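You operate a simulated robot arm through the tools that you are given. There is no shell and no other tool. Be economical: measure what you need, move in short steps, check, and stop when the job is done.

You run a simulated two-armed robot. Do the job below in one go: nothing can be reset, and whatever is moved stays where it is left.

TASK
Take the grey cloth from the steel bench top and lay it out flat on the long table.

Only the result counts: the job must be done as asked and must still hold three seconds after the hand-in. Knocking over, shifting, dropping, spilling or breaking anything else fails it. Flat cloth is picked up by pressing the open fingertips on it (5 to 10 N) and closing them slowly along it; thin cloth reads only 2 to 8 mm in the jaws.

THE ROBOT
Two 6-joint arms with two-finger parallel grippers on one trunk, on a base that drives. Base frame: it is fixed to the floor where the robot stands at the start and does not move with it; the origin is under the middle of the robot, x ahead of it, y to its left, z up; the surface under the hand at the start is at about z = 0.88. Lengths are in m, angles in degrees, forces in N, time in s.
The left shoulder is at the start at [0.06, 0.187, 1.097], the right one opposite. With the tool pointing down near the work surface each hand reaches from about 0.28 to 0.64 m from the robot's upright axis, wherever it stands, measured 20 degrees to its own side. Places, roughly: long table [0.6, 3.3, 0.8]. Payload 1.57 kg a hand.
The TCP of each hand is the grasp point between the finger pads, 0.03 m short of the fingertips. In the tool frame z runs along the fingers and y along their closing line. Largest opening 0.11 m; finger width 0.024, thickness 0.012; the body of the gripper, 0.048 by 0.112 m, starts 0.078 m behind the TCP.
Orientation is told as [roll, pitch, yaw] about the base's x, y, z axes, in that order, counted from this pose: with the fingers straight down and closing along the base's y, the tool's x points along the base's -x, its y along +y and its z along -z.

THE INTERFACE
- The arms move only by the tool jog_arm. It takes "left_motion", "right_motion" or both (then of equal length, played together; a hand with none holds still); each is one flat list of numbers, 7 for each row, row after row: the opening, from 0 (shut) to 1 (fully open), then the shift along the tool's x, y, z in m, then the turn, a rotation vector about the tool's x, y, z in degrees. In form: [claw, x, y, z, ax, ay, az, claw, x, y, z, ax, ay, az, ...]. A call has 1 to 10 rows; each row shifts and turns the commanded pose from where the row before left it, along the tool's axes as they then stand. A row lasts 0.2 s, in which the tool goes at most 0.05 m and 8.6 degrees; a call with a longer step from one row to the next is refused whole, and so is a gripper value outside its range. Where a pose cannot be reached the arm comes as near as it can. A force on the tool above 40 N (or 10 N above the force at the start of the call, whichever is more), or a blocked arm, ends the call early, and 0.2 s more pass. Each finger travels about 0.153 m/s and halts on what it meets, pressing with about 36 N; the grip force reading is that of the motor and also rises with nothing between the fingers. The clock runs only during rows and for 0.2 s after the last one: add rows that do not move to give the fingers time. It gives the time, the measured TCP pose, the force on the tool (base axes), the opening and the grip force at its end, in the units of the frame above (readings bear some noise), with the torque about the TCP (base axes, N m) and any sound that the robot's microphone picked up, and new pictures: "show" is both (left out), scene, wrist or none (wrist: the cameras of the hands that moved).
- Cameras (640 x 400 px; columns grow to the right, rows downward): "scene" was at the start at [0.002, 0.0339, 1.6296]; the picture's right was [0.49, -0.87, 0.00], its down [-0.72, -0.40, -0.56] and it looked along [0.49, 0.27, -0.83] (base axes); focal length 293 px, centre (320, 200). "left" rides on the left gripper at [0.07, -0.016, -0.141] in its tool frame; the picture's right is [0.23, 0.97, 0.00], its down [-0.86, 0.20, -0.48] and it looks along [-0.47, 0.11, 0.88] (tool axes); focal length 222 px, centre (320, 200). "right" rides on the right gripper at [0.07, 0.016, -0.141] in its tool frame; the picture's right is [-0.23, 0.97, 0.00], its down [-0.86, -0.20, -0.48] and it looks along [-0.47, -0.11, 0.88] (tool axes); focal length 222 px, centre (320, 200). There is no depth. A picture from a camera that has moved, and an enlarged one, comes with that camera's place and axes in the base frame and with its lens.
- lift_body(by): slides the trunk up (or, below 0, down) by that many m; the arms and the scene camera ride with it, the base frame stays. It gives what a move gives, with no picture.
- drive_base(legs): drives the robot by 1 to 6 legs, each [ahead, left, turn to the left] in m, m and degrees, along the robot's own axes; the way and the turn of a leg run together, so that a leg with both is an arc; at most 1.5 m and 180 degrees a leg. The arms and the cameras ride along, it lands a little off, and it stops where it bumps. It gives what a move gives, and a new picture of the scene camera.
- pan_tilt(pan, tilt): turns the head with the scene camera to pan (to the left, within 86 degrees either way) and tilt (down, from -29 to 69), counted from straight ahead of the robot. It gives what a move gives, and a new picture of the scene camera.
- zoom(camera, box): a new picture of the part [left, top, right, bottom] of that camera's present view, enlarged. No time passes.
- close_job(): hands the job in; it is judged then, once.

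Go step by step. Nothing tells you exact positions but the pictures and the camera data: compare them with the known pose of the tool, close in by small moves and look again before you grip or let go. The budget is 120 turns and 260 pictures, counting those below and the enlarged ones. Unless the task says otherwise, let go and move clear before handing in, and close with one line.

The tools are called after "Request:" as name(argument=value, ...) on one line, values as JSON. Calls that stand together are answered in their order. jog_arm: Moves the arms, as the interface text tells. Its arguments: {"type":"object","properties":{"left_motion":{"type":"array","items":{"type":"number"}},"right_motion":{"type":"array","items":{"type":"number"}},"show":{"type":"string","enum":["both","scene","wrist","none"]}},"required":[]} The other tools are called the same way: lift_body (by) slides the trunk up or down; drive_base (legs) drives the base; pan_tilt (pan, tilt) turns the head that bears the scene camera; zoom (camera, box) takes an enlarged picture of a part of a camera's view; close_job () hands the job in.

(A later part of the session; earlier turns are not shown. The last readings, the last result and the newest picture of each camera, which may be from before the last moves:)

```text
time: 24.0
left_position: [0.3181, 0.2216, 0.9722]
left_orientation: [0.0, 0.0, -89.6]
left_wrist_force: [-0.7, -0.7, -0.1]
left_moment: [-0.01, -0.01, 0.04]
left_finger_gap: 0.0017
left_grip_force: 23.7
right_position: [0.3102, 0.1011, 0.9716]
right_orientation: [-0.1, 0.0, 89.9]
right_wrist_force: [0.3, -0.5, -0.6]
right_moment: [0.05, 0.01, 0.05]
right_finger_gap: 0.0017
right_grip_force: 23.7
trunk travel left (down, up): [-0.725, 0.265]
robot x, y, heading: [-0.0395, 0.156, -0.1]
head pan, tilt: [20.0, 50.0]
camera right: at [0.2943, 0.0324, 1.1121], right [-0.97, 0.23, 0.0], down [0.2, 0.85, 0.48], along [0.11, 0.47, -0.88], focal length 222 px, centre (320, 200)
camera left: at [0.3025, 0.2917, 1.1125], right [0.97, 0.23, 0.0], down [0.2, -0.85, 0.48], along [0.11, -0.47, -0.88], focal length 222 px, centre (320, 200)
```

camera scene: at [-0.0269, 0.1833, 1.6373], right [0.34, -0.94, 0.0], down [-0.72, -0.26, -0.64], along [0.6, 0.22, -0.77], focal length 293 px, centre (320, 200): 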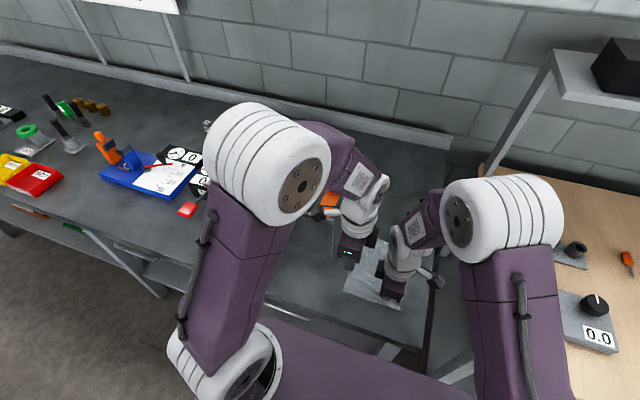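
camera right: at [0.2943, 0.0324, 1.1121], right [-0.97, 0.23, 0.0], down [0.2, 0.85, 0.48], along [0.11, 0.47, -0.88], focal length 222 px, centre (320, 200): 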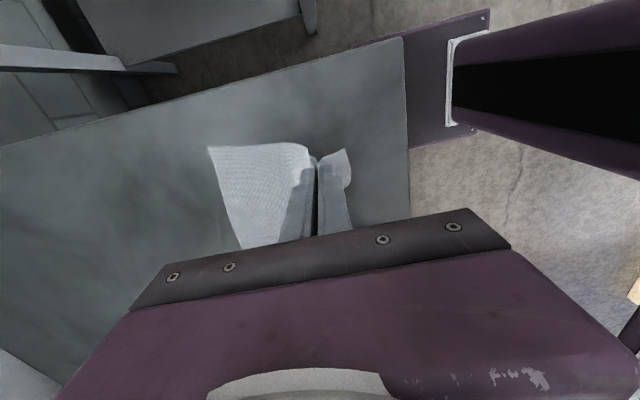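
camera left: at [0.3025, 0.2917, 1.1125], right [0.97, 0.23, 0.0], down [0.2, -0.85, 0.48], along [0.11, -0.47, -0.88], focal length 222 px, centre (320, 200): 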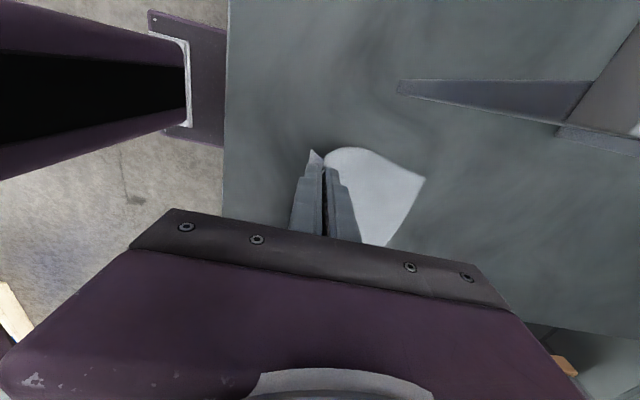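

Both corners are held. I raise the trunk so the cloth hangs free.

Request:
lift_body(by=0.22)

Request:
pan_tilt(pan=10, tilt=55)

```text
time: 26.3
left_position: [0.3208, 0.2209, 1.1907]
left_orientation: [0.0, 0.0, -89.8]
left_wrist_force: [-1.0, -0.8, -0.7]
left_moment: [-0.03, -0.02, -0.01]
left_finger_gap: 0.0018
left_grip_force: 23.3
right_position: [0.3116, 0.101, 1.1922]
right_orientation: [0.0, 0.0, 89.9]
right_wrist_force: [0.7, 0.8, 0.8]
right_moment: [-0.03, 0.01, -0.01]
right_finger_gap: 0.0016
right_grip_force: 22.9
trunk travel left (down, up): [-0.945, 0.045]
robot x, y, heading: [-0.0397, 0.1562, -0.1]
head pan, tilt: [20.0, 50.0]
```

```text
time: 27.0
left_position: [0.3201, 0.2208, 1.1911]
left_orientation: [0.0, 0.0, -89.7]
left_wrist_force: [-0.2, -1.4, -0.1]
left_moment: [-0.01, 0.0, 0.02]
left_finger_gap: 0.002
left_grip_force: 23.5
right_position: [0.3108, 0.1034, 1.1901]
right_orientation: [0.0, 0.0, 89.8]
right_wrist_force: [-0.7, -0.7, 0.2]
right_moment: [-0.01, 0.02, 0.01]
right_finger_gap: 0.0016
right_grip_force: 23.4
trunk travel left (down, up): [-0.945, 0.045]
robot x, y, heading: [-0.04, 0.1573, 0.1]
head pan, tilt: [10.0, 55.0]
camera scene: at [-0.0294, 0.1698, 1.8508], right [0.17, -0.98, 0.0], down [-0.81, -0.14, -0.57], along [0.56, 0.1, -0.82], focal length 293 px, centre (320, 200)
```

scene: 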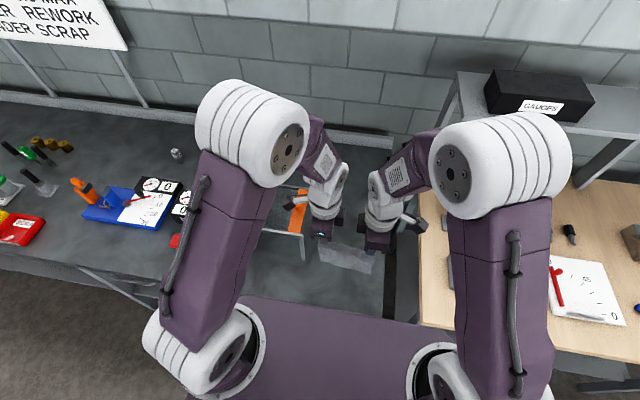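

The cloth hangs between the hands. I back away from the bench and look toward the long table before driving along.

Request:
drive_base(legs=[[-0.28, 0, 0]])

Request:
pan_tilt(pan=75, tilt=20)

```text
time: 29.0
left_position: [0.0417, 0.221, 1.1894]
left_orientation: [-0.1, 0.0, -89.9]
left_wrist_force: [0.4, -1.0, -0.6]
left_moment: [-0.02, 0.05, 0.02]
left_finger_gap: 0.0016
left_grip_force: 23.6
right_position: [0.0342, 0.1024, 1.1894]
right_orientation: [0.2, -0.1, 89.6]
right_wrist_force: [-0.1, 1.5, 0.6]
right_moment: [0.04, -0.01, 0.0]
right_finger_gap: 0.0019
right_grip_force: 23.5
trunk travel left (down, up): [-0.945, 0.045]
robot x, y, heading: [-0.3169, 0.1544, -0.2]
head pan, tilt: [10.0, 55.0]
camera scene: at [-0.3062, 0.1702, 1.8507], right [0.17, -0.99, 0.0], down [-0.81, -0.14, -0.57], along [0.56, 0.1, -0.82], focal length 293 px, centre (320, 200)
```

scene: 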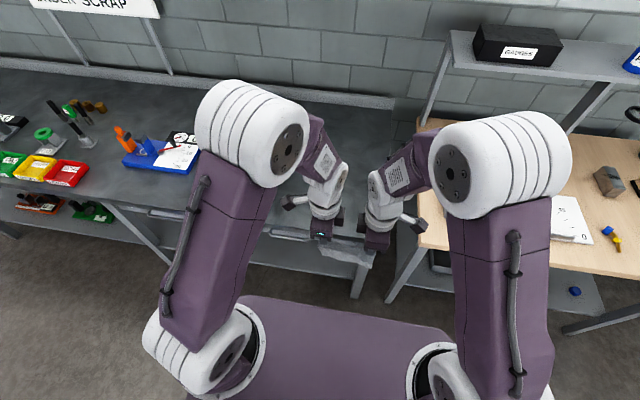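

```text
time: 30.4
left_position: [0.0408, 0.2207, 1.1911]
left_orientation: [-0.1, -0.1, -89.9]
left_wrist_force: [-0.1, -0.6, 0.8]
left_moment: [0.01, -0.01, 0.03]
left_finger_gap: 0.002
left_grip_force: 23.7
right_position: [0.0307, 0.1015, 1.1904]
right_orientation: [0.0, 0.0, 89.6]
right_wrist_force: [0.5, 1.4, -0.4]
right_moment: [0.02, 0.02, -0.01]
right_finger_gap: 0.0018
right_grip_force: 23.5
trunk travel left (down, up): [-0.945, 0.045]
robot x, y, heading: [-0.3195, 0.1596, -0.3]
head pan, tilt: [75.0, 20.0]
camera scene: at [-0.3564, 0.2478, 1.9028], right [0.96, -0.26, 0.0], down [-0.09, -0.33, -0.94], along [0.25, 0.91, -0.34], focal length 293 px, centre (320, 200)
```

scene: 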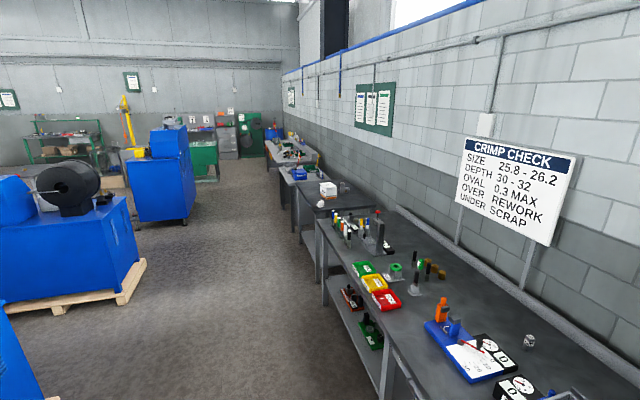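

The aisle is clear. I drive left 2.5 m, keeping clear of the benches.

Request:
drive_base(legs=[[0, 1.3, 0], [0, 1.2, 0]])

Request:
pan_tilt(pan=35, tilt=40)

```text
time: 42.6
left_position: [0.0423, 2.7339, 1.1899]
left_orientation: [0.0, 0.0, -89.5]
left_wrist_force: [0.0, -0.4, -0.1]
left_moment: [-0.03, 0.01, 0.02]
left_finger_gap: 0.0018
left_grip_force: 23.4
right_position: [0.0332, 2.6142, 1.1901]
right_orientation: [-0.1, -0.1, 90.0]
right_wrist_force: [-0.3, 0.2, -0.1]
right_moment: [0.0, 0.0, -0.02]
right_finger_gap: 0.0015
right_grip_force: 23.4
trunk travel left (down, up): [-0.945, 0.045]
robot x, y, heading: [-0.3191, 2.671, -0.1]
head pan, tilt: [75.0, 20.0]
camera scene: at [-0.3552, 2.7577, 1.9029], right [0.97, -0.26, 0.0], down [-0.09, -0.33, -0.94], along [0.24, 0.91, -0.34], focal length 293 px, centre (320, 200)
```

scene: 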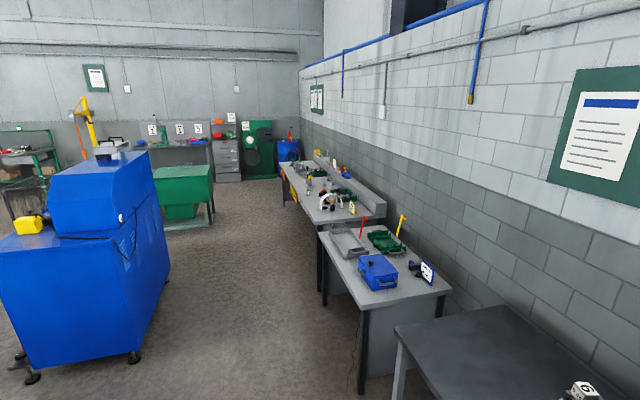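

```text
time: 43.7
left_position: [0.0418, 2.7337, 1.1911]
left_orientation: [0.0, 0.0, -89.4]
left_wrist_force: [-0.7, -0.2, -0.6]
left_moment: [-0.02, 0.05, 0.0]
left_finger_gap: 0.0019
left_grip_force: 23.2
right_position: [0.0343, 2.6144, 1.1908]
right_orientation: [0.0, 0.1, 90.1]
right_wrist_force: [-0.6, 0.9, 0.4]
right_moment: [-0.02, 0.03, 0.0]
right_finger_gap: 0.0015
right_grip_force: 23.0
trunk travel left (down, up): [-0.945, 0.045]
robot x, y, heading: [-0.3216, 2.6683, 0.1]
head pan, tilt: [35.0, 40.0]
camera scene: at [-0.3097, 2.7181, 1.8715], right [0.58, -0.82, 0.0], down [-0.52, -0.37, -0.77], along [0.63, 0.44, -0.64], focal length 293 px, centre (320, 200)
```

scene: 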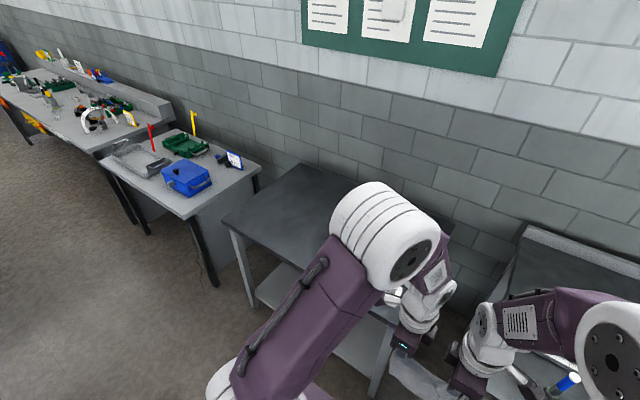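

The dark table matches the long table: x about 0.31–0.95, left end y≈3.77, left part empty. I drive on to y≈3.45 and view it from ahead.

Request:
drive_base(legs=[[0, 0.8, 0]])

Request:
pan_tilt(pan=-15, tilt=45)

```text
time: 48.0
left_position: [0.0378, 3.5397, 1.1915]
left_orientation: [0.0, 0.1, -89.2]
left_wrist_force: [0.7, -0.9, 0.7]
left_moment: [0.0, 0.0, -0.02]
left_finger_gap: 0.0017
left_grip_force: 23.4
right_position: [0.0287, 3.4205, 1.1906]
right_orientation: [-0.1, -0.2, 90.4]
right_wrist_force: [-0.6, 0.8, 0.4]
right_moment: [0.01, 0.03, 0.01]
right_finger_gap: 0.0017
right_grip_force: 23.1
trunk travel left (down, up): [-0.945, 0.045]
robot x, y, heading: [-0.3225, 3.4748, 0.4]
head pan, tilt: [35.0, 40.0]
camera scene: at [-0.3145, 3.5208, 1.8715], right [0.58, -0.81, 0.0], down [-0.52, -0.37, -0.77], along [0.62, 0.45, -0.64], focal length 293 px, centre (320, 200)
```

scene: 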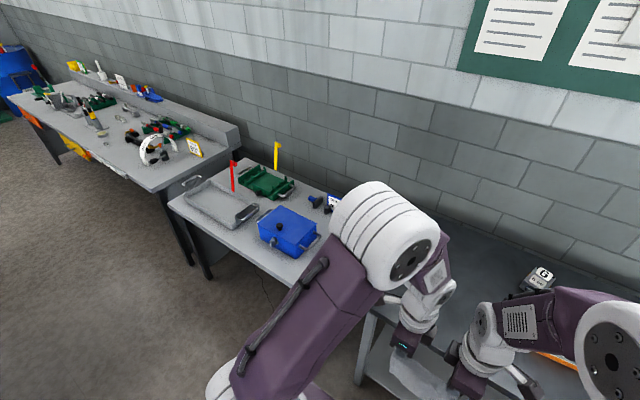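

```text
time: 49.2
left_position: [0.0367, 3.5418, 1.191]
left_orientation: [0.0, 0.0, -89.3]
left_wrist_force: [-0.2, -0.1, -0.4]
left_moment: [-0.01, 0.04, 0.01]
left_finger_gap: 0.0017
left_grip_force: 23.8
right_position: [0.029, 3.4215, 1.1912]
right_orientation: [0.0, 0.0, 90.3]
right_wrist_force: [0.7, 1.0, 0.2]
right_moment: [0.02, 0.04, -0.02]
right_finger_gap: 0.0014
right_grip_force: 23.6
trunk travel left (down, up): [-0.945, 0.045]
robot x, y, heading: [-0.3228, 3.4724, 0.6]
head pan, tilt: [-15.0, 45.0]
camera scene: at [-0.305, 3.4527, 1.8642], right [-0.25, -0.97, 0.0], down [-0.68, 0.18, -0.71], along [0.68, -0.18, -0.71], focal length 293 px, centre (320, 200)
```

scene: 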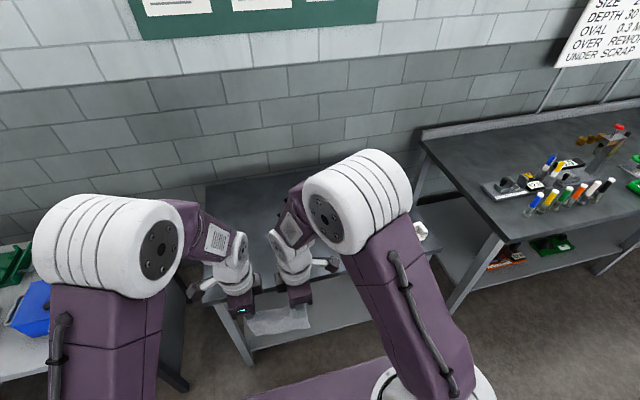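

The table objects (white box, cube, cylinder, white block) appear to sit at y below about 3.3, so y 3.40–3.65 should be free. I line up at y≈3.52 and drive in.

Request:
drive_base(legs=[[0, 0.05, -0.5], [0.3, 0, 0]])

Request:
pan_tilt(pan=0, tilt=60)

```text
time: 51.7
left_position: [0.3342, 3.5856, 1.1907]
left_orientation: [0.2, -0.1, -90.0]
left_wrist_force: [-0.7, 0.5, -0.7]
left_moment: [0.01, -0.04, 0.01]
left_finger_gap: 0.0015
left_grip_force: 23.7
right_position: [0.3242, 3.4662, 1.1911]
right_orientation: [-0.1, 0.2, 89.6]
right_wrist_force: [0.5, 0.5, 0.1]
right_moment: [-0.06, -0.04, 0.02]
right_finger_gap: 0.0019
right_grip_force: 24.0
trunk travel left (down, up): [-0.945, 0.045]
robot x, y, heading: [-0.0244, 3.5237, -0.4]
head pan, tilt: [-15.0, 45.0]
camera scene: at [-0.0102, 3.5031, 1.8642], right [-0.26, -0.96, 0.0], down [-0.68, 0.19, -0.71], along [0.68, -0.19, -0.71], focal length 293 px, centre (320, 200)
```

scene: 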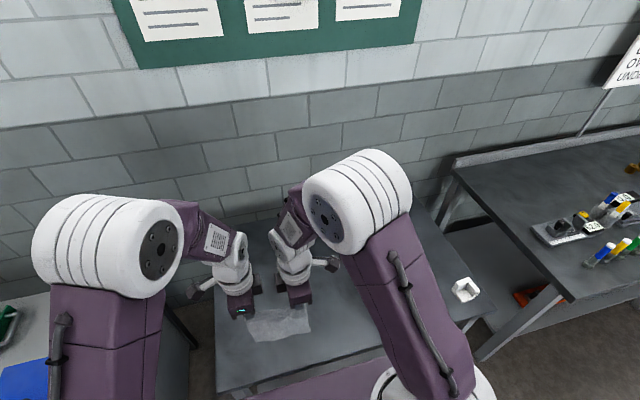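

```text
time: 52.5
left_position: [0.3365, 3.5853, 1.1905]
left_orientation: [0.0, -0.1, -90.0]
left_wrist_force: [-0.2, -0.4, -0.7]
left_moment: [-0.02, -0.01, 0.03]
left_finger_gap: 0.0016
left_grip_force: 23.8
right_position: [0.3277, 3.4656, 1.1909]
right_orientation: [-0.1, 0.0, 89.6]
right_wrist_force: [-0.1, 0.7, -0.6]
right_moment: [-0.01, 0.0, 0.01]
right_finger_gap: 0.0018
right_grip_force: 23.8
trunk travel left (down, up): [-0.945, 0.045]
robot x, y, heading: [-0.0233, 3.5246, -0.4]
head pan, tilt: [0.0, 60.0]
camera scene: at [-0.0179, 3.5229, 1.8447], right [-0.01, -1.0, 0.0], down [-0.87, 0.0, -0.5], along [0.5, 0.0, -0.87], focal length 293 px, centre (320, 200)
```

scene: 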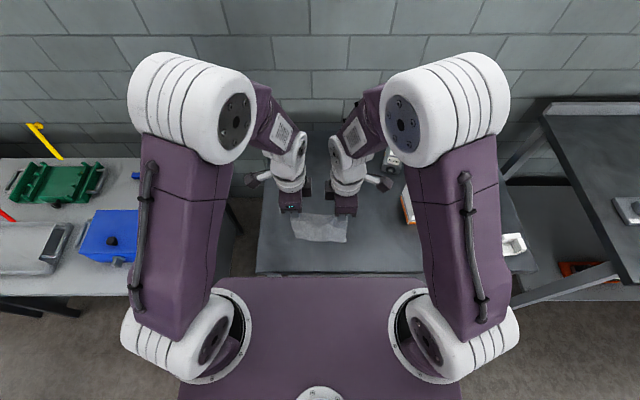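

The table spans x≥0.28, y up to 3.755, with objects only at y<3.25. I shift left 4 cm for extra margin and lower the trunk partway.

Request:
drive_base(legs=[[0, 0.04, 0.3]])

Request:
lift_body(by=-0.13)

Request:
jog_arm(left_motion=[0, 0, 0.03, 0, 0, 0, 0, 0, 0, 0.04, 0, 0, 0, 0, 0, 0, 0.04, 0, 0, 0, 0, 0, 0, 0.04, 0, 0, 0, 0, 0, 0, 0.04, 0, 0, 0, 0, 0, 0, 0.02, 0, 0, 0, 0], right_motion=[0, 0, -0.03, 0, 0, 0, 0, 0, 0, -0.04, 0, 0, 0, 0, 0, 0, -0.04, 0, 0, 0, 0, 0, 0, -0.04, 0, 0, 0, 0, 0, 0, -0.04, 0, 0, 0, 0, 0, 0, -0.02, 0, 0, 0, 0])

```text
time: 53.4
left_position: [0.3375, 3.6166, 1.1909]
left_orientation: [0.0, 0.4, -89.8]
left_wrist_force: [0.3, -1.6, 0.0]
left_moment: [0.08, 0.0, 0.01]
left_finger_gap: 0.0017
left_grip_force: 23.4
right_position: [0.3278, 3.4971, 1.1904]
right_orientation: [0.0, -0.5, 89.7]
right_wrist_force: [0.1, 0.0, 0.1]
right_moment: [0.1, -0.02, -0.01]
right_finger_gap: 0.0014
right_grip_force: 23.4
trunk travel left (down, up): [-0.945, 0.045]
robot x, y, heading: [-0.0235, 3.5638, 0.1]
head pan, tilt: [0.0, 60.0]
camera scene: at [-0.0175, 3.547, 1.8446], right [0.0, -1.0, -0.01], down [-0.87, 0.01, -0.5], along [0.5, 0.01, -0.87], focal length 293 px, centre (320, 200)
```

scene: 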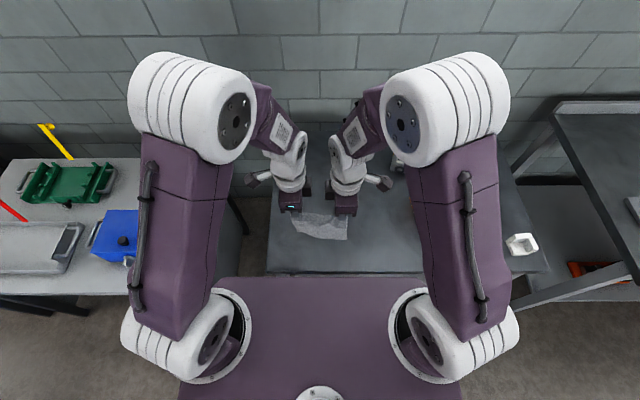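

```text
time: 55.0
left_position: [0.3359, 3.626, 1.0609]
left_orientation: [0.0, 0.1, -89.8]
left_wrist_force: [-0.1, -0.5, -0.3]
left_moment: [-0.01, 0.01, -0.03]
left_finger_gap: 0.0019
left_grip_force: 23.5
right_position: [0.3263, 3.5069, 1.0613]
right_orientation: [0.0, 0.1, 89.7]
right_wrist_force: [0.6, 0.9, 0.0]
right_moment: [0.02, 0.0, 0.01]
right_finger_gap: 0.0018
right_grip_force: 23.9
trunk travel left (down, up): [-0.815, 0.175]
robot x, y, heading: [-0.0239, 3.5617, -0.0]
head pan, tilt: [0.0, 60.0]
```

```text
time: 56.4
left_position: [0.5461, 3.6263, 1.0588]
left_orientation: [-0.2, 0.0, -89.8]
left_wrist_force: [0.5, -1.7, 0.0]
left_moment: [-0.06, 0.0, -0.02]
left_finger_gap: 0.0018
left_grip_force: 23.4
right_position: [0.5396, 3.5043, 1.0593]
right_orientation: [0.1, -0.1, 89.7]
right_wrist_force: [-0.3, 1.1, 0.9]
right_moment: [0.03, 0.02, 0.03]
right_finger_gap: 0.0014
right_grip_force: 23.3
trunk travel left (down, up): [-0.815, 0.175]
robot x, y, heading: [-0.0241, 3.5629, -0.3]
head pan, tilt: [0.0, 60.0]
camera scene: at [-0.0167, 3.5618, 1.7147], right [0.0, -1.0, 0.0], down [-0.87, 0.0, -0.5], along [0.5, 0.0, -0.87], focal length 293 px, centre (320, 200)
camera right: at [0.5232, 3.4356, 1.1998], right [-0.97, 0.23, 0.0], down [0.2, 0.85, 0.48], along [0.11, 0.47, -0.88], focal length 222 px, centre (320, 200)
camera left: at [0.5308, 3.6972, 1.2003], right [0.97, 0.23, 0.0], down [0.2, -0.85, 0.48], along [0.11, -0.47, -0.88], focal length 222 px, centre (320, 200)
```

scene: 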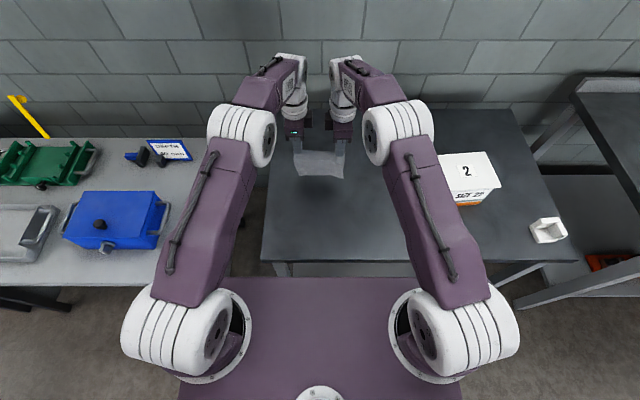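
right: 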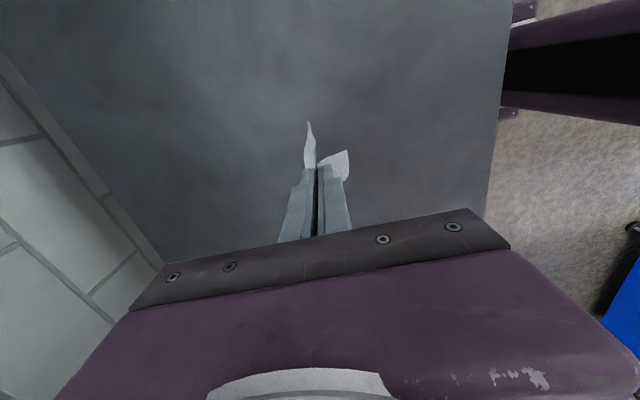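
left: 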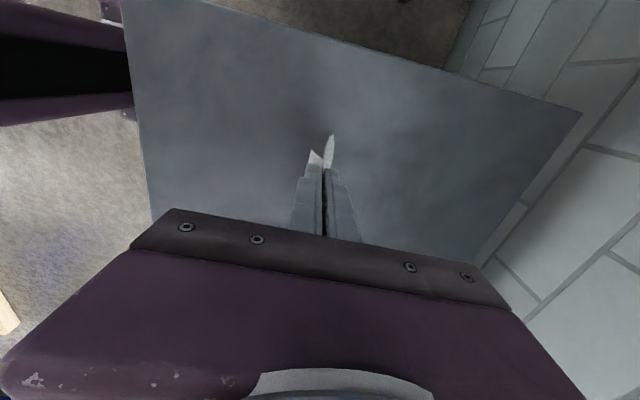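

The area is clear and the cloth hangs cleanly. I lower the trunk another 8 cm so the tail just reaches the table.

Request:
lift_body(by=-0.08)

Request:
zoom(camera="scene", box=[240, 80, 400, 220])

Request:
zoom(camera="right", box=[200, 60, 440, 220])

```text
time: 57.5
left_position: [0.547, 3.6266, 0.9798]
left_orientation: [-0.1, 0.1, -89.8]
left_wrist_force: [-0.5, -0.8, 0.6]
left_moment: [-0.04, 0.0, -0.01]
left_finger_gap: 0.0017
left_grip_force: 23.6
right_position: [0.5387, 3.5049, 0.98]
right_orientation: [0.0, 0.0, 89.8]
right_wrist_force: [0.1, 0.9, -0.4]
right_moment: [0.02, 0.02, 0.0]
right_finger_gap: 0.0016
right_grip_force: 24.0
trunk travel left (down, up): [-0.735, 0.255]
robot x, y, heading: [-0.0222, 3.5636, 0.0]
head pan, tilt: [0.0, 60.0]
```

```text
2.86 times, centred on (320, 150) of scene
camera zoom: at [-0.0179, 3.562, 1.6347], right [0.0, -1.0, 0.0], down [-0.87, 0.0, -0.5], along [0.5, 0.0, -0.87], focal length 837 px, centre (320, 343)
```

zoom: 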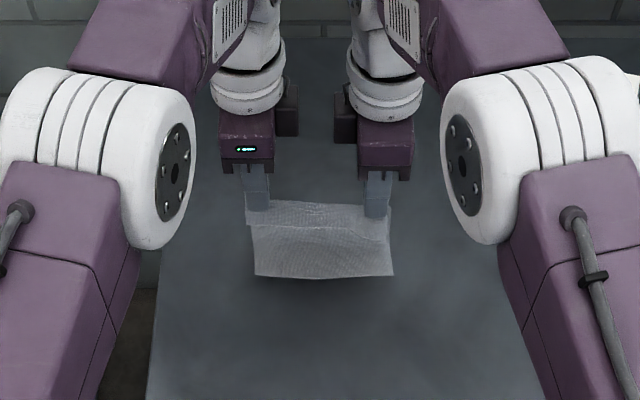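

```text
2.50 times, centred on (320, 140) of right
camera zoom: at [0.5223, 3.4359, 1.1205], right [-0.97, 0.23, 0.0], down [0.2, 0.85, 0.48], along [0.11, 0.47, -0.88], focal length 555 px, centre (320, 350)
```

zoom: 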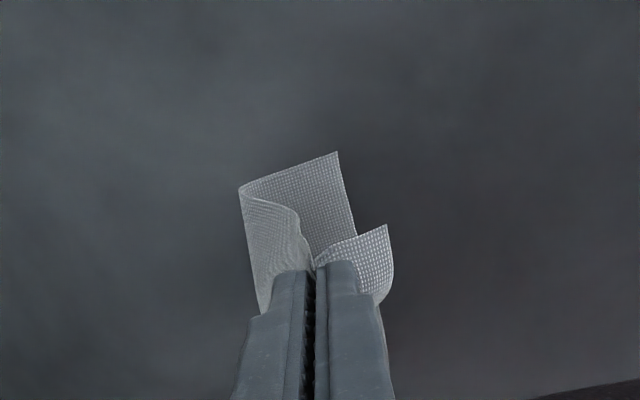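

The tail hangs straight with its bottom edge just above the table. Now I lay it down by moving the hands back toward the robot while lowering.

Request:
jog_arm(left_motion=[0, 0, -0.015, 0.005, 0, 0, 0, 0, 0, -0.015, 0.01, 0, 0, 0, 0, 0, -0.015, 0.01, 0, 0, 0, 0, 0, -0.015, 0.01, 0, 0, 0, 0, 0, -0.012, 0.012, 0, 0, 0, 0, 0, -0.012, 0.012, 0, 0, 0, 0, 0, -0.012, 0.012, 0, 0, 0, 0, 0, -0.01, 0.012, 0, 0, 0], right_motion=[0, 0, 0.015, 0.005, 0, 0, 0, 0, 0, 0.015, 0.01, 0, 0, 0, 0, 0, 0.015, 0.01, 0, 0, 0, 0, 0, 0.015, 0.01, 0, 0, 0, 0, 0, 0.012, 0.012, 0, 0, 0, 0, 0, 0.012, 0.012, 0, 0, 0, 0, 0, 0.012, 0.012, 0, 0, 0, 0, 0, 0.01, 0.012, 0, 0, 0])

Request:
zoom(camera="scene", box=[240, 100, 400, 240])

```text
time: 59.3
left_position: [0.4412, 3.6253, 0.8982]
left_orientation: [0.0, 0.1, -89.8]
left_wrist_force: [0.3, -1.1, -0.2]
left_moment: [0.0, 0.02, -0.04]
left_finger_gap: 0.0016
left_grip_force: 23.9
right_position: [0.4321, 3.5049, 0.8954]
right_orientation: [0.1, 0.0, 89.8]
right_wrist_force: [0.1, 0.7, -1.1]
right_moment: [0.0, 0.0, 0.0]
right_finger_gap: 0.0017
right_grip_force: 23.5
trunk travel left (down, up): [-0.735, 0.255]
robot x, y, heading: [-0.0257, 3.5611, -0.2]
head pan, tilt: [0.0, 60.0]
camera scene: at [-0.0178, 3.562, 1.6347], right [0.0, -1.0, 0.0], down [-0.87, 0.0, -0.5], along [0.5, 0.0, -0.87], focal length 293 px, centre (320, 200)
camera right: at [0.4157, 3.436, 1.0369], right [-0.97, 0.23, 0.0], down [0.2, 0.85, 0.48], along [0.11, 0.47, -0.88], focal length 222 px, centre (320, 200)
camera left: at [0.4245, 3.6962, 1.0377], right [0.97, 0.23, 0.0], down [0.2, -0.85, 0.48], along [0.11, -0.47, -0.88], focal length 222 px, centre (320, 200)
```

scene: 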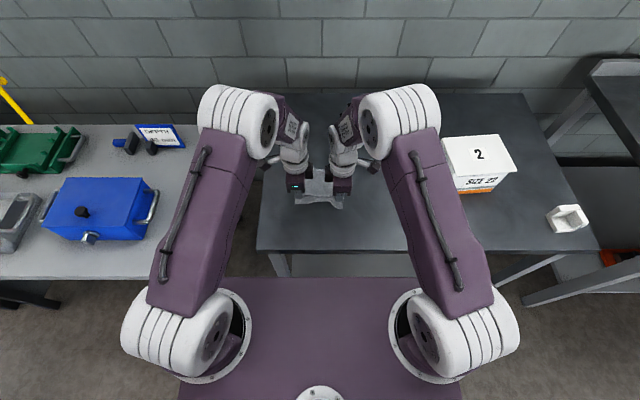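
right: 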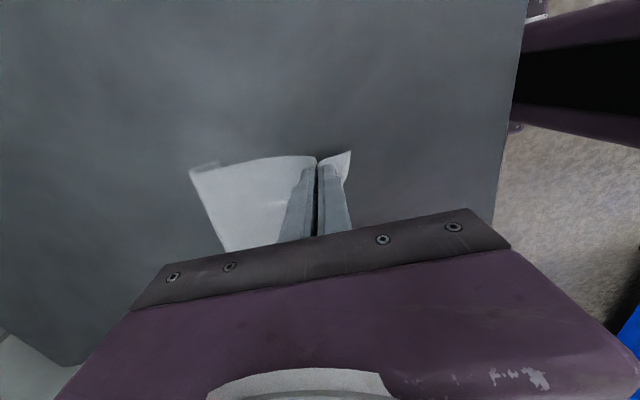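
left: 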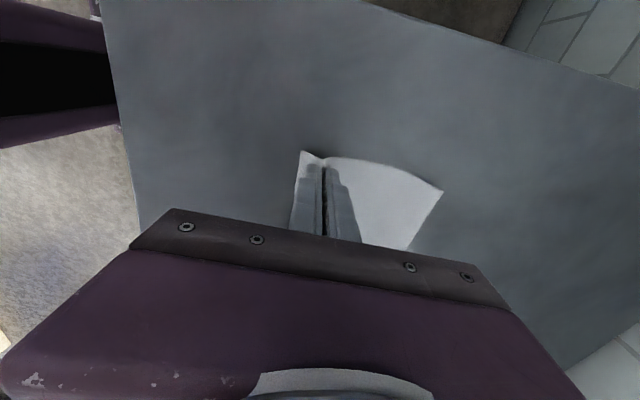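

```text
2.86 times, centred on (320, 170) of scene
camera zoom: at [-0.0178, 3.562, 1.6347], right [0.0, -1.0, 0.0], down [-0.87, 0.0, -0.5], along [0.5, 0.0, -0.87], focal length 837 px, centre (320, 286)
```

zoom: 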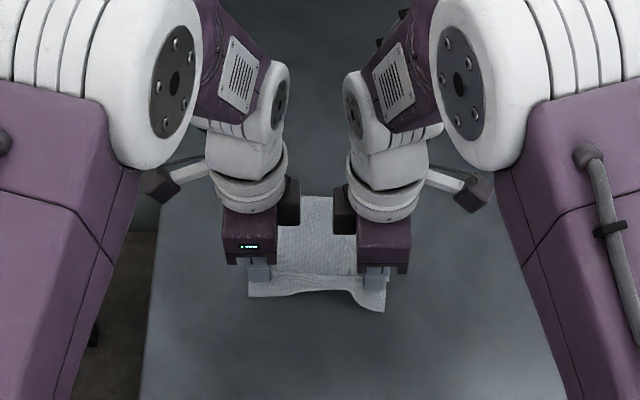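

The tail now lies forward on the table. I check the far right corner and continue.

Request:
zoom(camera="right", box=[160, 120, 400, 270])

Request:
jog_arm(left_motion=[0, 0, -0.012, 0.009, 0, 0, 0, 0, 0, -0.012, 0.009, 0, 0, 0, 0, 0, -0.012, 0.009, 0, 0, 0, 0, 0, -0.012, 0.009, 0, 0, 0, 0, 0, -0.008, 0.008, 0, 0, 0], right_motion=[0, 0, 0.012, 0.009, 0, 0, 0, 0, 0, 0.012, 0.009, 0, 0, 0, 0, 0, 0.012, 0.009, 0, 0, 0, 0, 0, 0.012, 0.009, 0, 0, 0, 0, 0, 0.008, 0.006, 0, 0, 0], show="wrist")

Request:
zoom(camera="scene", box=[240, 120, 400, 260])

```text
2.67 times, centred on (280, 195) of right
camera zoom: at [0.4157, 3.436, 1.0369], right [-0.97, 0.23, 0.0], down [0.2, 0.85, 0.48], along [0.11, 0.47, -0.88], focal length 592 px, centre (427, 213)
```

zoom: 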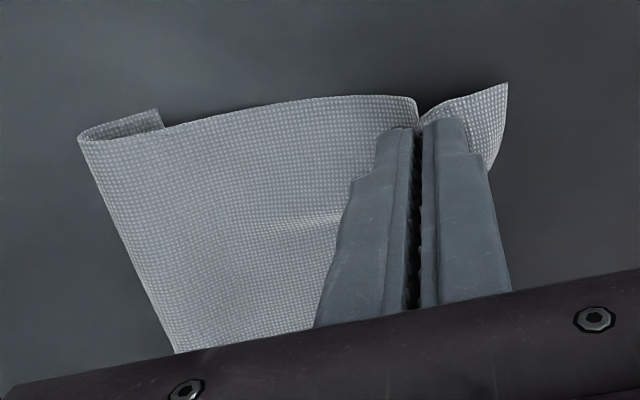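

```text
time: 60.1
left_position: [0.4145, 3.6242, 0.8807]
left_orientation: [1.1, -0.4, -89.8]
left_wrist_force: [-4.2, 0.8, 24.5]
left_moment: [0.13, 0.3, 0.02]
left_finger_gap: 0.0019
left_grip_force: 23.8
right_position: [0.4048, 3.5061, 0.8816]
right_orientation: [-1.1, -0.3, 89.8]
right_wrist_force: [-3.4, 0.2, 22.0]
right_moment: [0.01, 0.23, 0.0]
right_finger_gap: 0.002
right_grip_force: 23.8
trunk travel left (down, up): [-0.735, 0.255]
robot x, y, heading: [-0.0226, 3.5639, -0.1]
head pan, tilt: [0.0, 60.0]
stopped in row 3 (left hand): the force on the tool passed its limit at 49 N (the readings are from after the stop); the commanded pose is now the measured one
camera right: at [0.386, 3.4366, 1.0215], right [-0.97, 0.23, -0.02], down [0.19, 0.85, 0.49], along [0.13, 0.47, -0.87], focal length 222 px, centre (320, 200)
camera left: at [0.3953, 3.6949, 1.0216], right [0.97, 0.23, 0.02], down [0.19, -0.85, 0.49], along [0.13, -0.47, -0.87], focal length 222 px, centre (320, 200)
```

right: 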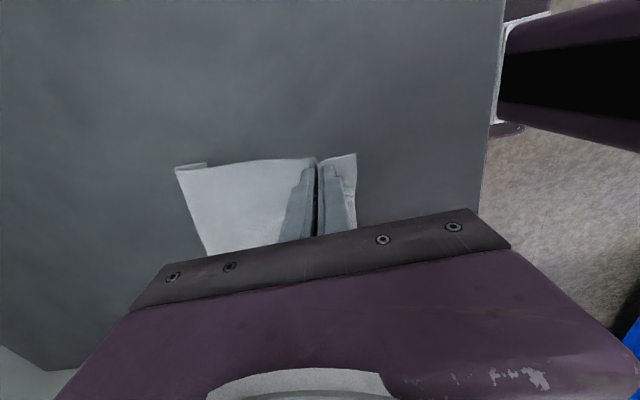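
left: 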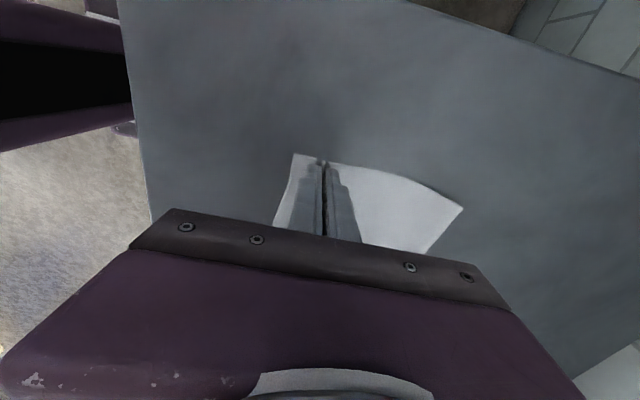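

```text
2.86 times, centred on (320, 190) of scene
camera zoom: at [-0.0251, 3.5619, 1.6353], right [0.0, -1.0, 0.0], down [-0.86, 0.0, -0.5], along [0.5, 0.0, -0.86], focal length 837 px, centre (320, 229)
```

zoom: 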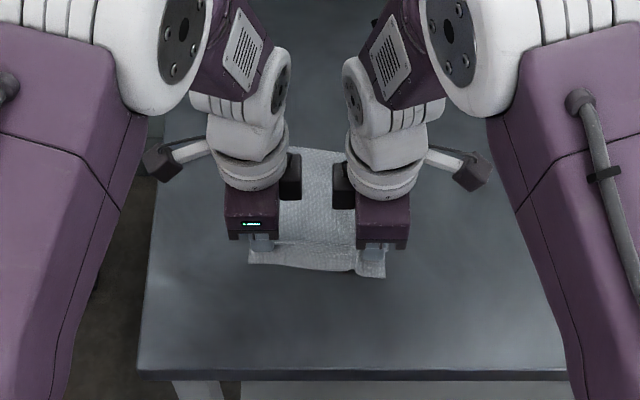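

The table is higher than told: contact came at TCP z≈0.882, so the surface is z≈0.852, and the far edge got tucked under earlier. I lift the cloth clear again and re-lay it with the right height.

Request:
lift_body(by=0.2)

Request:
jog_arm(left_motion=[0, 0, 0.03, 0, 1, 0, 0, 0, 0, 0.03, 0, 0, 0, 0, 0, 0, 0.03, 0, 0, 0, 0, 0, 0, 0.03, 0, 0, 0, 0, 0, 0, 0.02, 0, 0, 0, 0, 0, 0, 0, 0, 0, 0, 0], right_motion=[0, 0, -0.03, 0, -1, 0, 0, 0, 0, -0.03, 0, 0, 0, 0, 0, 0, -0.03, 0, 0, 0, 0, 0, 0, -0.03, 0, 0, 0, 0, 0, 0, -0.02, 0, 0, 0, 0, 0, 0, 0, 0, 0, 0, 0], show="wrist")

Request:
zoom(camera="right", box=[200, 60, 440, 220])

Request:
zoom(camera="scene", box=[240, 80, 400, 220])

```text
time: 62.2
left_position: [0.4187, 3.6239, 1.0773]
left_orientation: [0.8, -0.4, -89.9]
left_wrist_force: [-0.2, 0.1, 0.4]
left_moment: [-0.03, 0.0, -0.01]
left_finger_gap: 0.0021
left_grip_force: 23.3
right_position: [0.4078, 3.5055, 1.0772]
right_orientation: [-0.7, -0.2, 89.8]
right_wrist_force: [0.7, -0.1, 0.3]
right_moment: [0.0, -0.03, 0.04]
right_finger_gap: 0.0017
right_grip_force: 23.2
trunk travel left (down, up): [-0.935, 0.055]
robot x, y, heading: [-0.0239, 3.5656, -0.1]
head pan, tilt: [0.0, 60.0]
```

```text
time: 63.6
left_position: [0.5534, 3.626, 1.0787]
left_orientation: [-0.3, -0.3, -89.8]
left_wrist_force: [-0.5, 0.1, -0.3]
left_moment: [0.01, -0.02, 0.0]
left_finger_gap: 0.0017
left_grip_force: 23.3
right_position: [0.5473, 3.5075, 1.0785]
right_orientation: [0.3, -0.2, 89.8]
right_wrist_force: [-0.2, 0.6, -0.9]
right_moment: [0.05, -0.02, 0.0]
right_finger_gap: 0.0014
right_grip_force: 23.4
trunk travel left (down, up): [-0.935, 0.055]
robot x, y, heading: [-0.0222, 3.5629, -0.1]
head pan, tilt: [0.0, 60.0]
camera right: at [0.5324, 3.4369, 1.2187], right [-0.97, 0.23, 0.01], down [0.2, 0.85, 0.48], along [0.11, 0.47, -0.88], focal length 222 px, centre (320, 200)
camera left: at [0.5373, 3.6967, 1.2197], right [0.97, 0.23, 0.0], down [0.2, -0.85, 0.48], along [0.11, -0.47, -0.88], focal length 222 px, centre (320, 200)
```

right: 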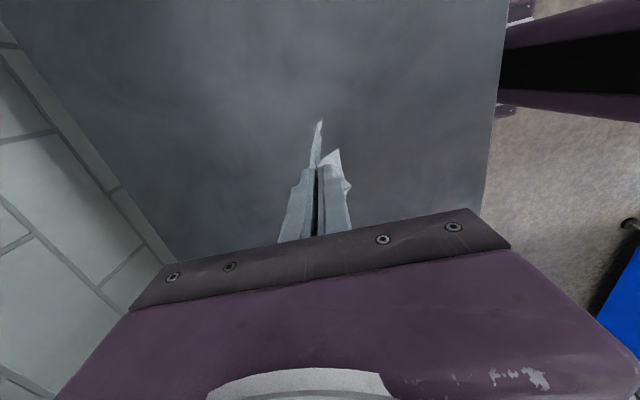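
left: 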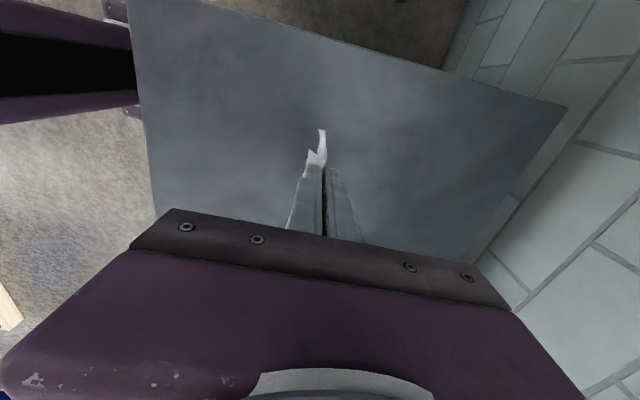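

```text
2.50 times, centred on (320, 140) of right
camera zoom: at [0.5324, 3.4369, 1.2187], right [-0.97, 0.23, 0.01], down [0.2, 0.85, 0.48], along [0.11, 0.47, -0.88], focal length 555 px, centre (320, 350)
```

zoom: 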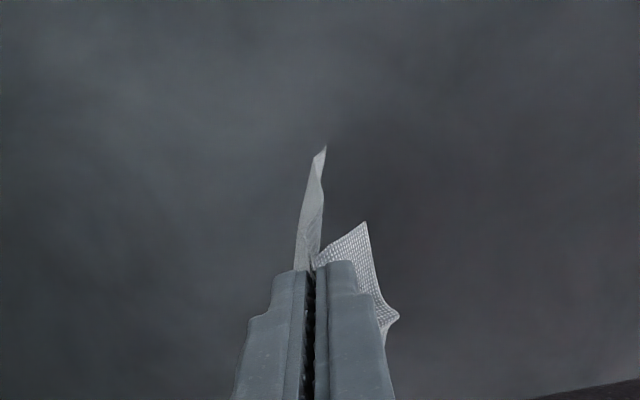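

```text
2.86 times, centred on (320, 150) of scene
camera zoom: at [-0.0191, 3.562, 1.8347], right [0.0, -1.0, 0.0], down [-0.87, 0.0, -0.5], along [0.5, 0.0, -0.87], focal length 837 px, centre (320, 343)
```

zoom: 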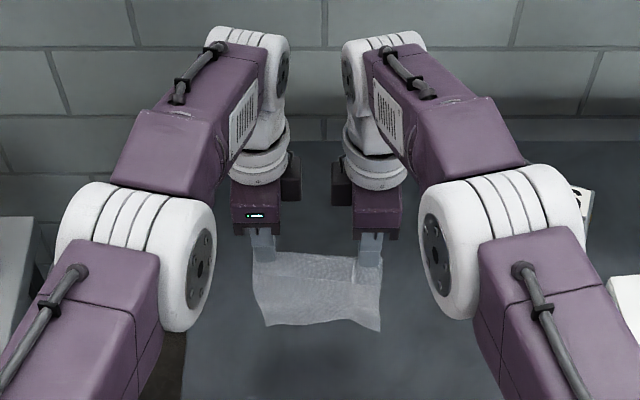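

The tail unrolled and hangs straight, bottom about 2 cm above the table. I re-lay it, moving back faster at first so the tail leans forward.

Request:
jog_arm(left_motion=[0, 0, -0.02, 0.012, 0, 0, 0, 0, 0, -0.02, 0.012, 0, 0, 0, 0, 0, -0.022, 0.012, 0, 0, 0, 0, 0, -0.022, 0.015, 0, 0, 0, 0, 0, -0.02, 0.02, 0, 0, 0, 0, 0, -0.018, 0.022, 0, 0, 0, 0, 0, -0.015, 0.024, 0, 0, 0, 0, 0, -0.012, 0.024, 0, 0, 0, 0, 0, -0.01, 0.02, 0, 0, 0], right_motion=[0, 0, 0.02, 0.012, 0, 0, 0, 0, 0, 0.02, 0.012, 0, 0, 0, 0, 0, 0.022, 0.012, 0, 0, 0, 0, 0, 0.022, 0.015, 0, 0, 0, 0, 0, 0.02, 0.02, 0, 0, 0, 0, 0, 0.018, 0.022, 0, 0, 0, 0, 0, 0.015, 0.024, 0, 0, 0, 0, 0, 0.012, 0.024, 0, 0, 0, 0, 0, 0.01, 0.02, 0, 0, 0], show="scene")

Request:
zoom(camera="right", box=[120, 80, 440, 280])

Request:
zoom(camera="left", box=[200, 80, 520, 280])

```text
time: 65.6
left_position: [0.3982, 3.6231, 0.9189]
left_orientation: [0.0, -0.3, -89.7]
left_wrist_force: [-0.2, 0.1, 0.9]
left_moment: [0.01, 0.03, 0.0]
left_finger_gap: 0.002
left_grip_force: 23.6
right_position: [0.3884, 3.5093, 0.9168]
right_orientation: [0.4, -0.2, 89.9]
right_wrist_force: [-0.8, -0.4, 0.6]
right_moment: [0.02, -0.01, -0.04]
right_finger_gap: 0.0019
right_grip_force: 23.2
trunk travel left (down, up): [-0.935, 0.055]
robot x, y, heading: [-0.0239, 3.5634, -0.1]
head pan, tilt: [0.0, 60.0]
camera scene: at [-0.0176, 3.562, 1.8348], right [0.0, -1.0, 0.0], down [-0.87, 0.0, -0.5], along [0.5, 0.0, -0.87], focal length 293 px, centre (320, 200)
```

scene: 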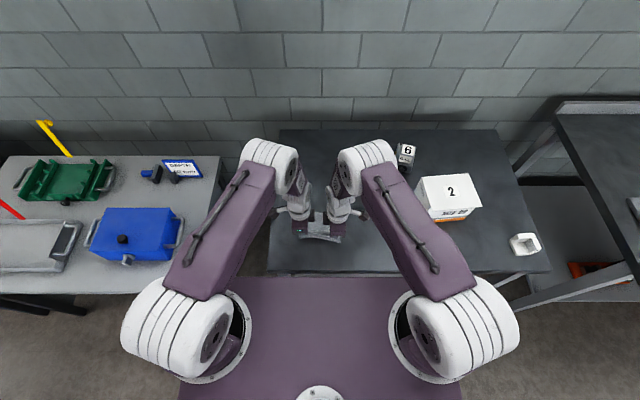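

```text
2.00 times, centred on (280, 180) of right
camera zoom: at [0.3739, 3.4393, 1.0564], right [-0.97, 0.23, 0.01], down [0.2, 0.85, 0.48], along [0.11, 0.47, -0.88], focal length 444 px, centre (400, 240)
```

zoom: 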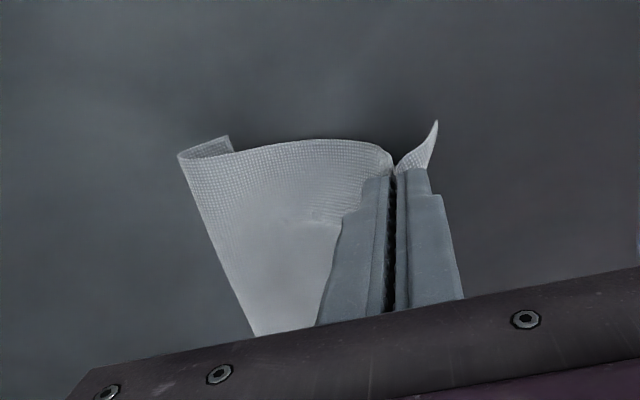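

```text
2.00 times, centred on (360, 180) of left
camera zoom: at [0.3817, 3.6942, 1.0593], right [0.97, 0.23, 0.0], down [0.2, -0.85, 0.48], along [0.11, -0.47, -0.88], focal length 444 px, centre (240, 240)
```

zoom: 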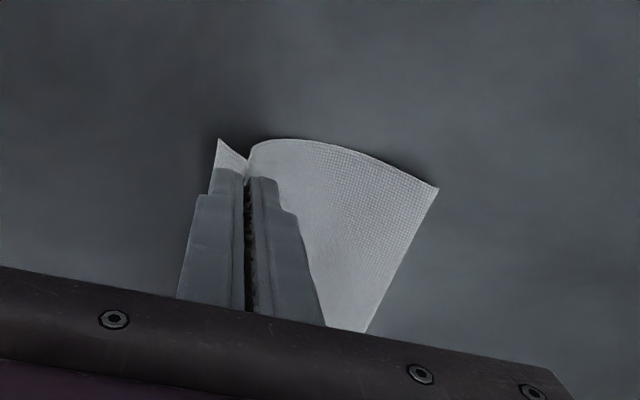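

The far edge tucked again, about 3 cm on the right. I'll lift and repeat with a constant-height drag first, so the bottom edge trails forward before I lower.

Request:
jog_arm(left_motion=[0, 0, 0, -0.045, 0, 0, 0, 0, 0, 0, -0.045, 0, 0, 0, 0, 0, 0, -0.045, 0, 0, 0, 0, 0, 0.03, -0.035, 0, 0, 0, 0, 0, 0.04, 0, 0, 0, 0, 0, 0, 0.04, 0, 0, 0, 0, 0, 0, 0.04, 0, 0, 0, 0, 0, 0, 0.035, 0, 0, 0, 0, 0, 0, 0, 0, 0, 0, 0], right_motion=[0, 0, 0, -0.045, 0, 0, 0, 0, 0, 0, -0.045, 0, 0, 0, 0, 0, 0, -0.045, 0, 0, 0, 0, 0, -0.03, -0.035, 0, 0, 0, 0, 0, -0.04, 0, 0, 0, 0, 0, 0, -0.04, 0, 0, 0, 0, 0, 0, -0.04, 0, 0, 0, 0, 0, 0, -0.035, 0, 0, 0, 0, 0, 0, 0, 0, 0, 0, 0], show="scene")

Request:
zoom(camera="right", box=[200, 60, 440, 220])

```text
time: 67.6
left_position: [0.5571, 3.629, 1.0908]
left_orientation: [-0.2, -0.3, -89.8]
left_wrist_force: [-0.1, -8.1, -0.7]
left_moment: [-0.23, 0.0, 0.0]
left_finger_gap: 0.0018
left_grip_force: 23.9
left hand out of reach, approached as far as the arm can: row 8
right_position: [0.5549, 3.5031, 1.0882]
right_orientation: [0.2, -0.3, 89.8]
right_wrist_force: [0.1, 8.0, 0.8]
right_moment: [0.27, -0.04, 0.04]
right_finger_gap: 0.0015
right_grip_force: 24.0
right hand out of reach, approached as far as the arm can: row 8
trunk travel left (down, up): [-0.935, 0.055]
robot x, y, heading: [-0.0224, 3.5656, 0.1]
head pan, tilt: [0.0, 60.0]
camera scene: at [-0.0199, 3.5621, 1.8347], right [0.0, -1.0, 0.0], down [-0.87, 0.0, -0.5], along [0.5, 0.0, -0.87], focal length 293 px, centre (320, 200)
```

scene: 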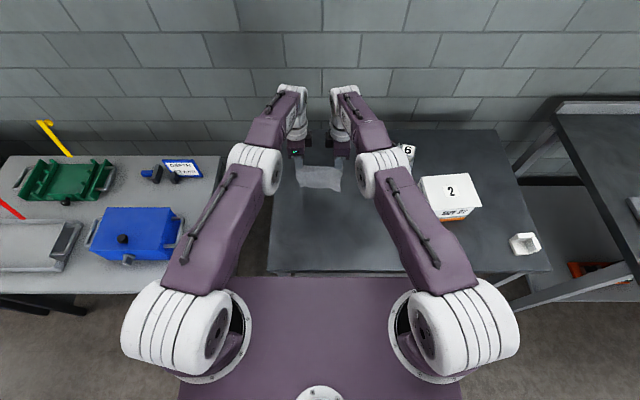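

```text
2.50 times, centred on (320, 140) of right
camera zoom: at [0.5388, 3.4328, 1.2303], right [-0.97, 0.23, 0.01], down [0.2, 0.85, 0.48], along [0.11, 0.47, -0.88], focal length 555 px, centre (320, 350)
```

zoom: 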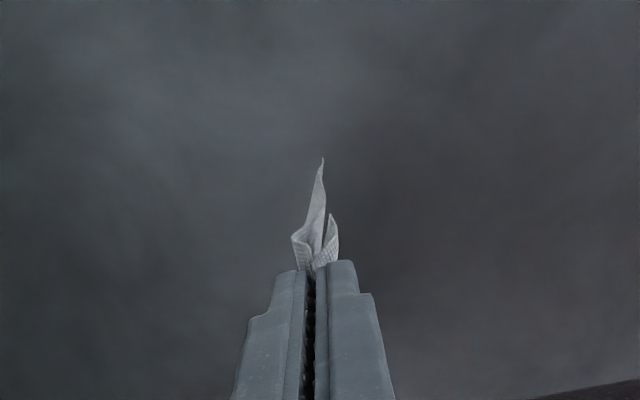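

The hands hit their reach limit and stretched the cloth a little (8 N). I ease back and advance the base 5 cm instead.

Request:
jog_arm(left_motion=[0, 0, -0.02, 0, 0, 0, 0, 0, 0, -0.02, 0, 0, 0, 0], right_motion=[0, 0, 0.02, 0, 0, 0, 0, 0, 0, 0.02, 0, 0, 0, 0], show="none")

Request:
drive_base(legs=[[0.05, 0, 0]])

```text
time: 68.2
left_position: [0.5162, 3.63, 1.0916]
left_orientation: [0.1, -0.3, -89.8]
left_wrist_force: [0.0, -8.9, -0.2]
left_moment: [-0.29, -0.06, 0.01]
left_finger_gap: 0.0016
left_grip_force: 23.4
right_position: [0.5135, 3.5029, 1.0906]
right_orientation: [0.2, -0.3, 89.8]
right_wrist_force: [0.2, 8.9, 0.7]
right_moment: [0.31, -0.04, 0.01]
right_finger_gap: 0.0019
right_grip_force: 24.0
trunk travel left (down, up): [-0.935, 0.055]
robot x, y, heading: [-0.0267, 3.5629, -0.2]
head pan, tilt: [0.0, 60.0]
```

```text
time: 69.2
left_position: [0.5591, 3.6294, 1.0953]
left_orientation: [0.2, -0.3, -89.8]
left_wrist_force: [-0.8, -8.1, 0.6]
left_moment: [-0.25, -0.1, -0.03]
left_finger_gap: 0.0018
left_grip_force: 23.7
right_position: [0.5586, 3.5008, 1.0945]
right_orientation: [-0.2, -0.2, 89.7]
right_wrist_force: [-0.5, 9.4, 1.1]
right_moment: [0.29, -0.09, 0.0]
right_finger_gap: 0.0018
right_grip_force: 23.4
trunk travel left (down, up): [-0.935, 0.055]
robot x, y, heading: [0.0212, 3.5645, 0.1]
head pan, tilt: [0.0, 60.0]
camera scene: at [0.0174, 3.562, 1.8348], right [0.0, -1.0, 0.0], down [-0.86, 0.0, -0.51], along [0.51, 0.0, -0.86], focal length 293 px, centre (320, 200)
```

scene: 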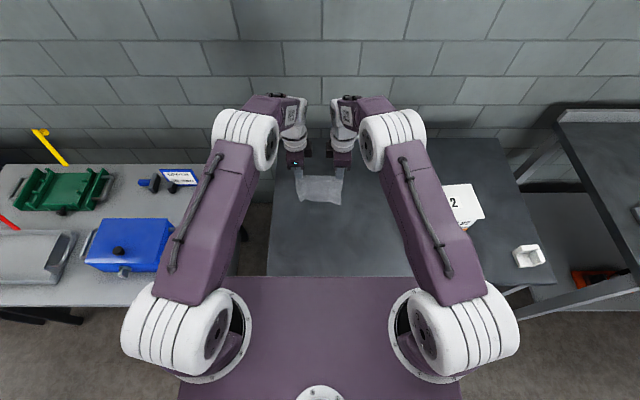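

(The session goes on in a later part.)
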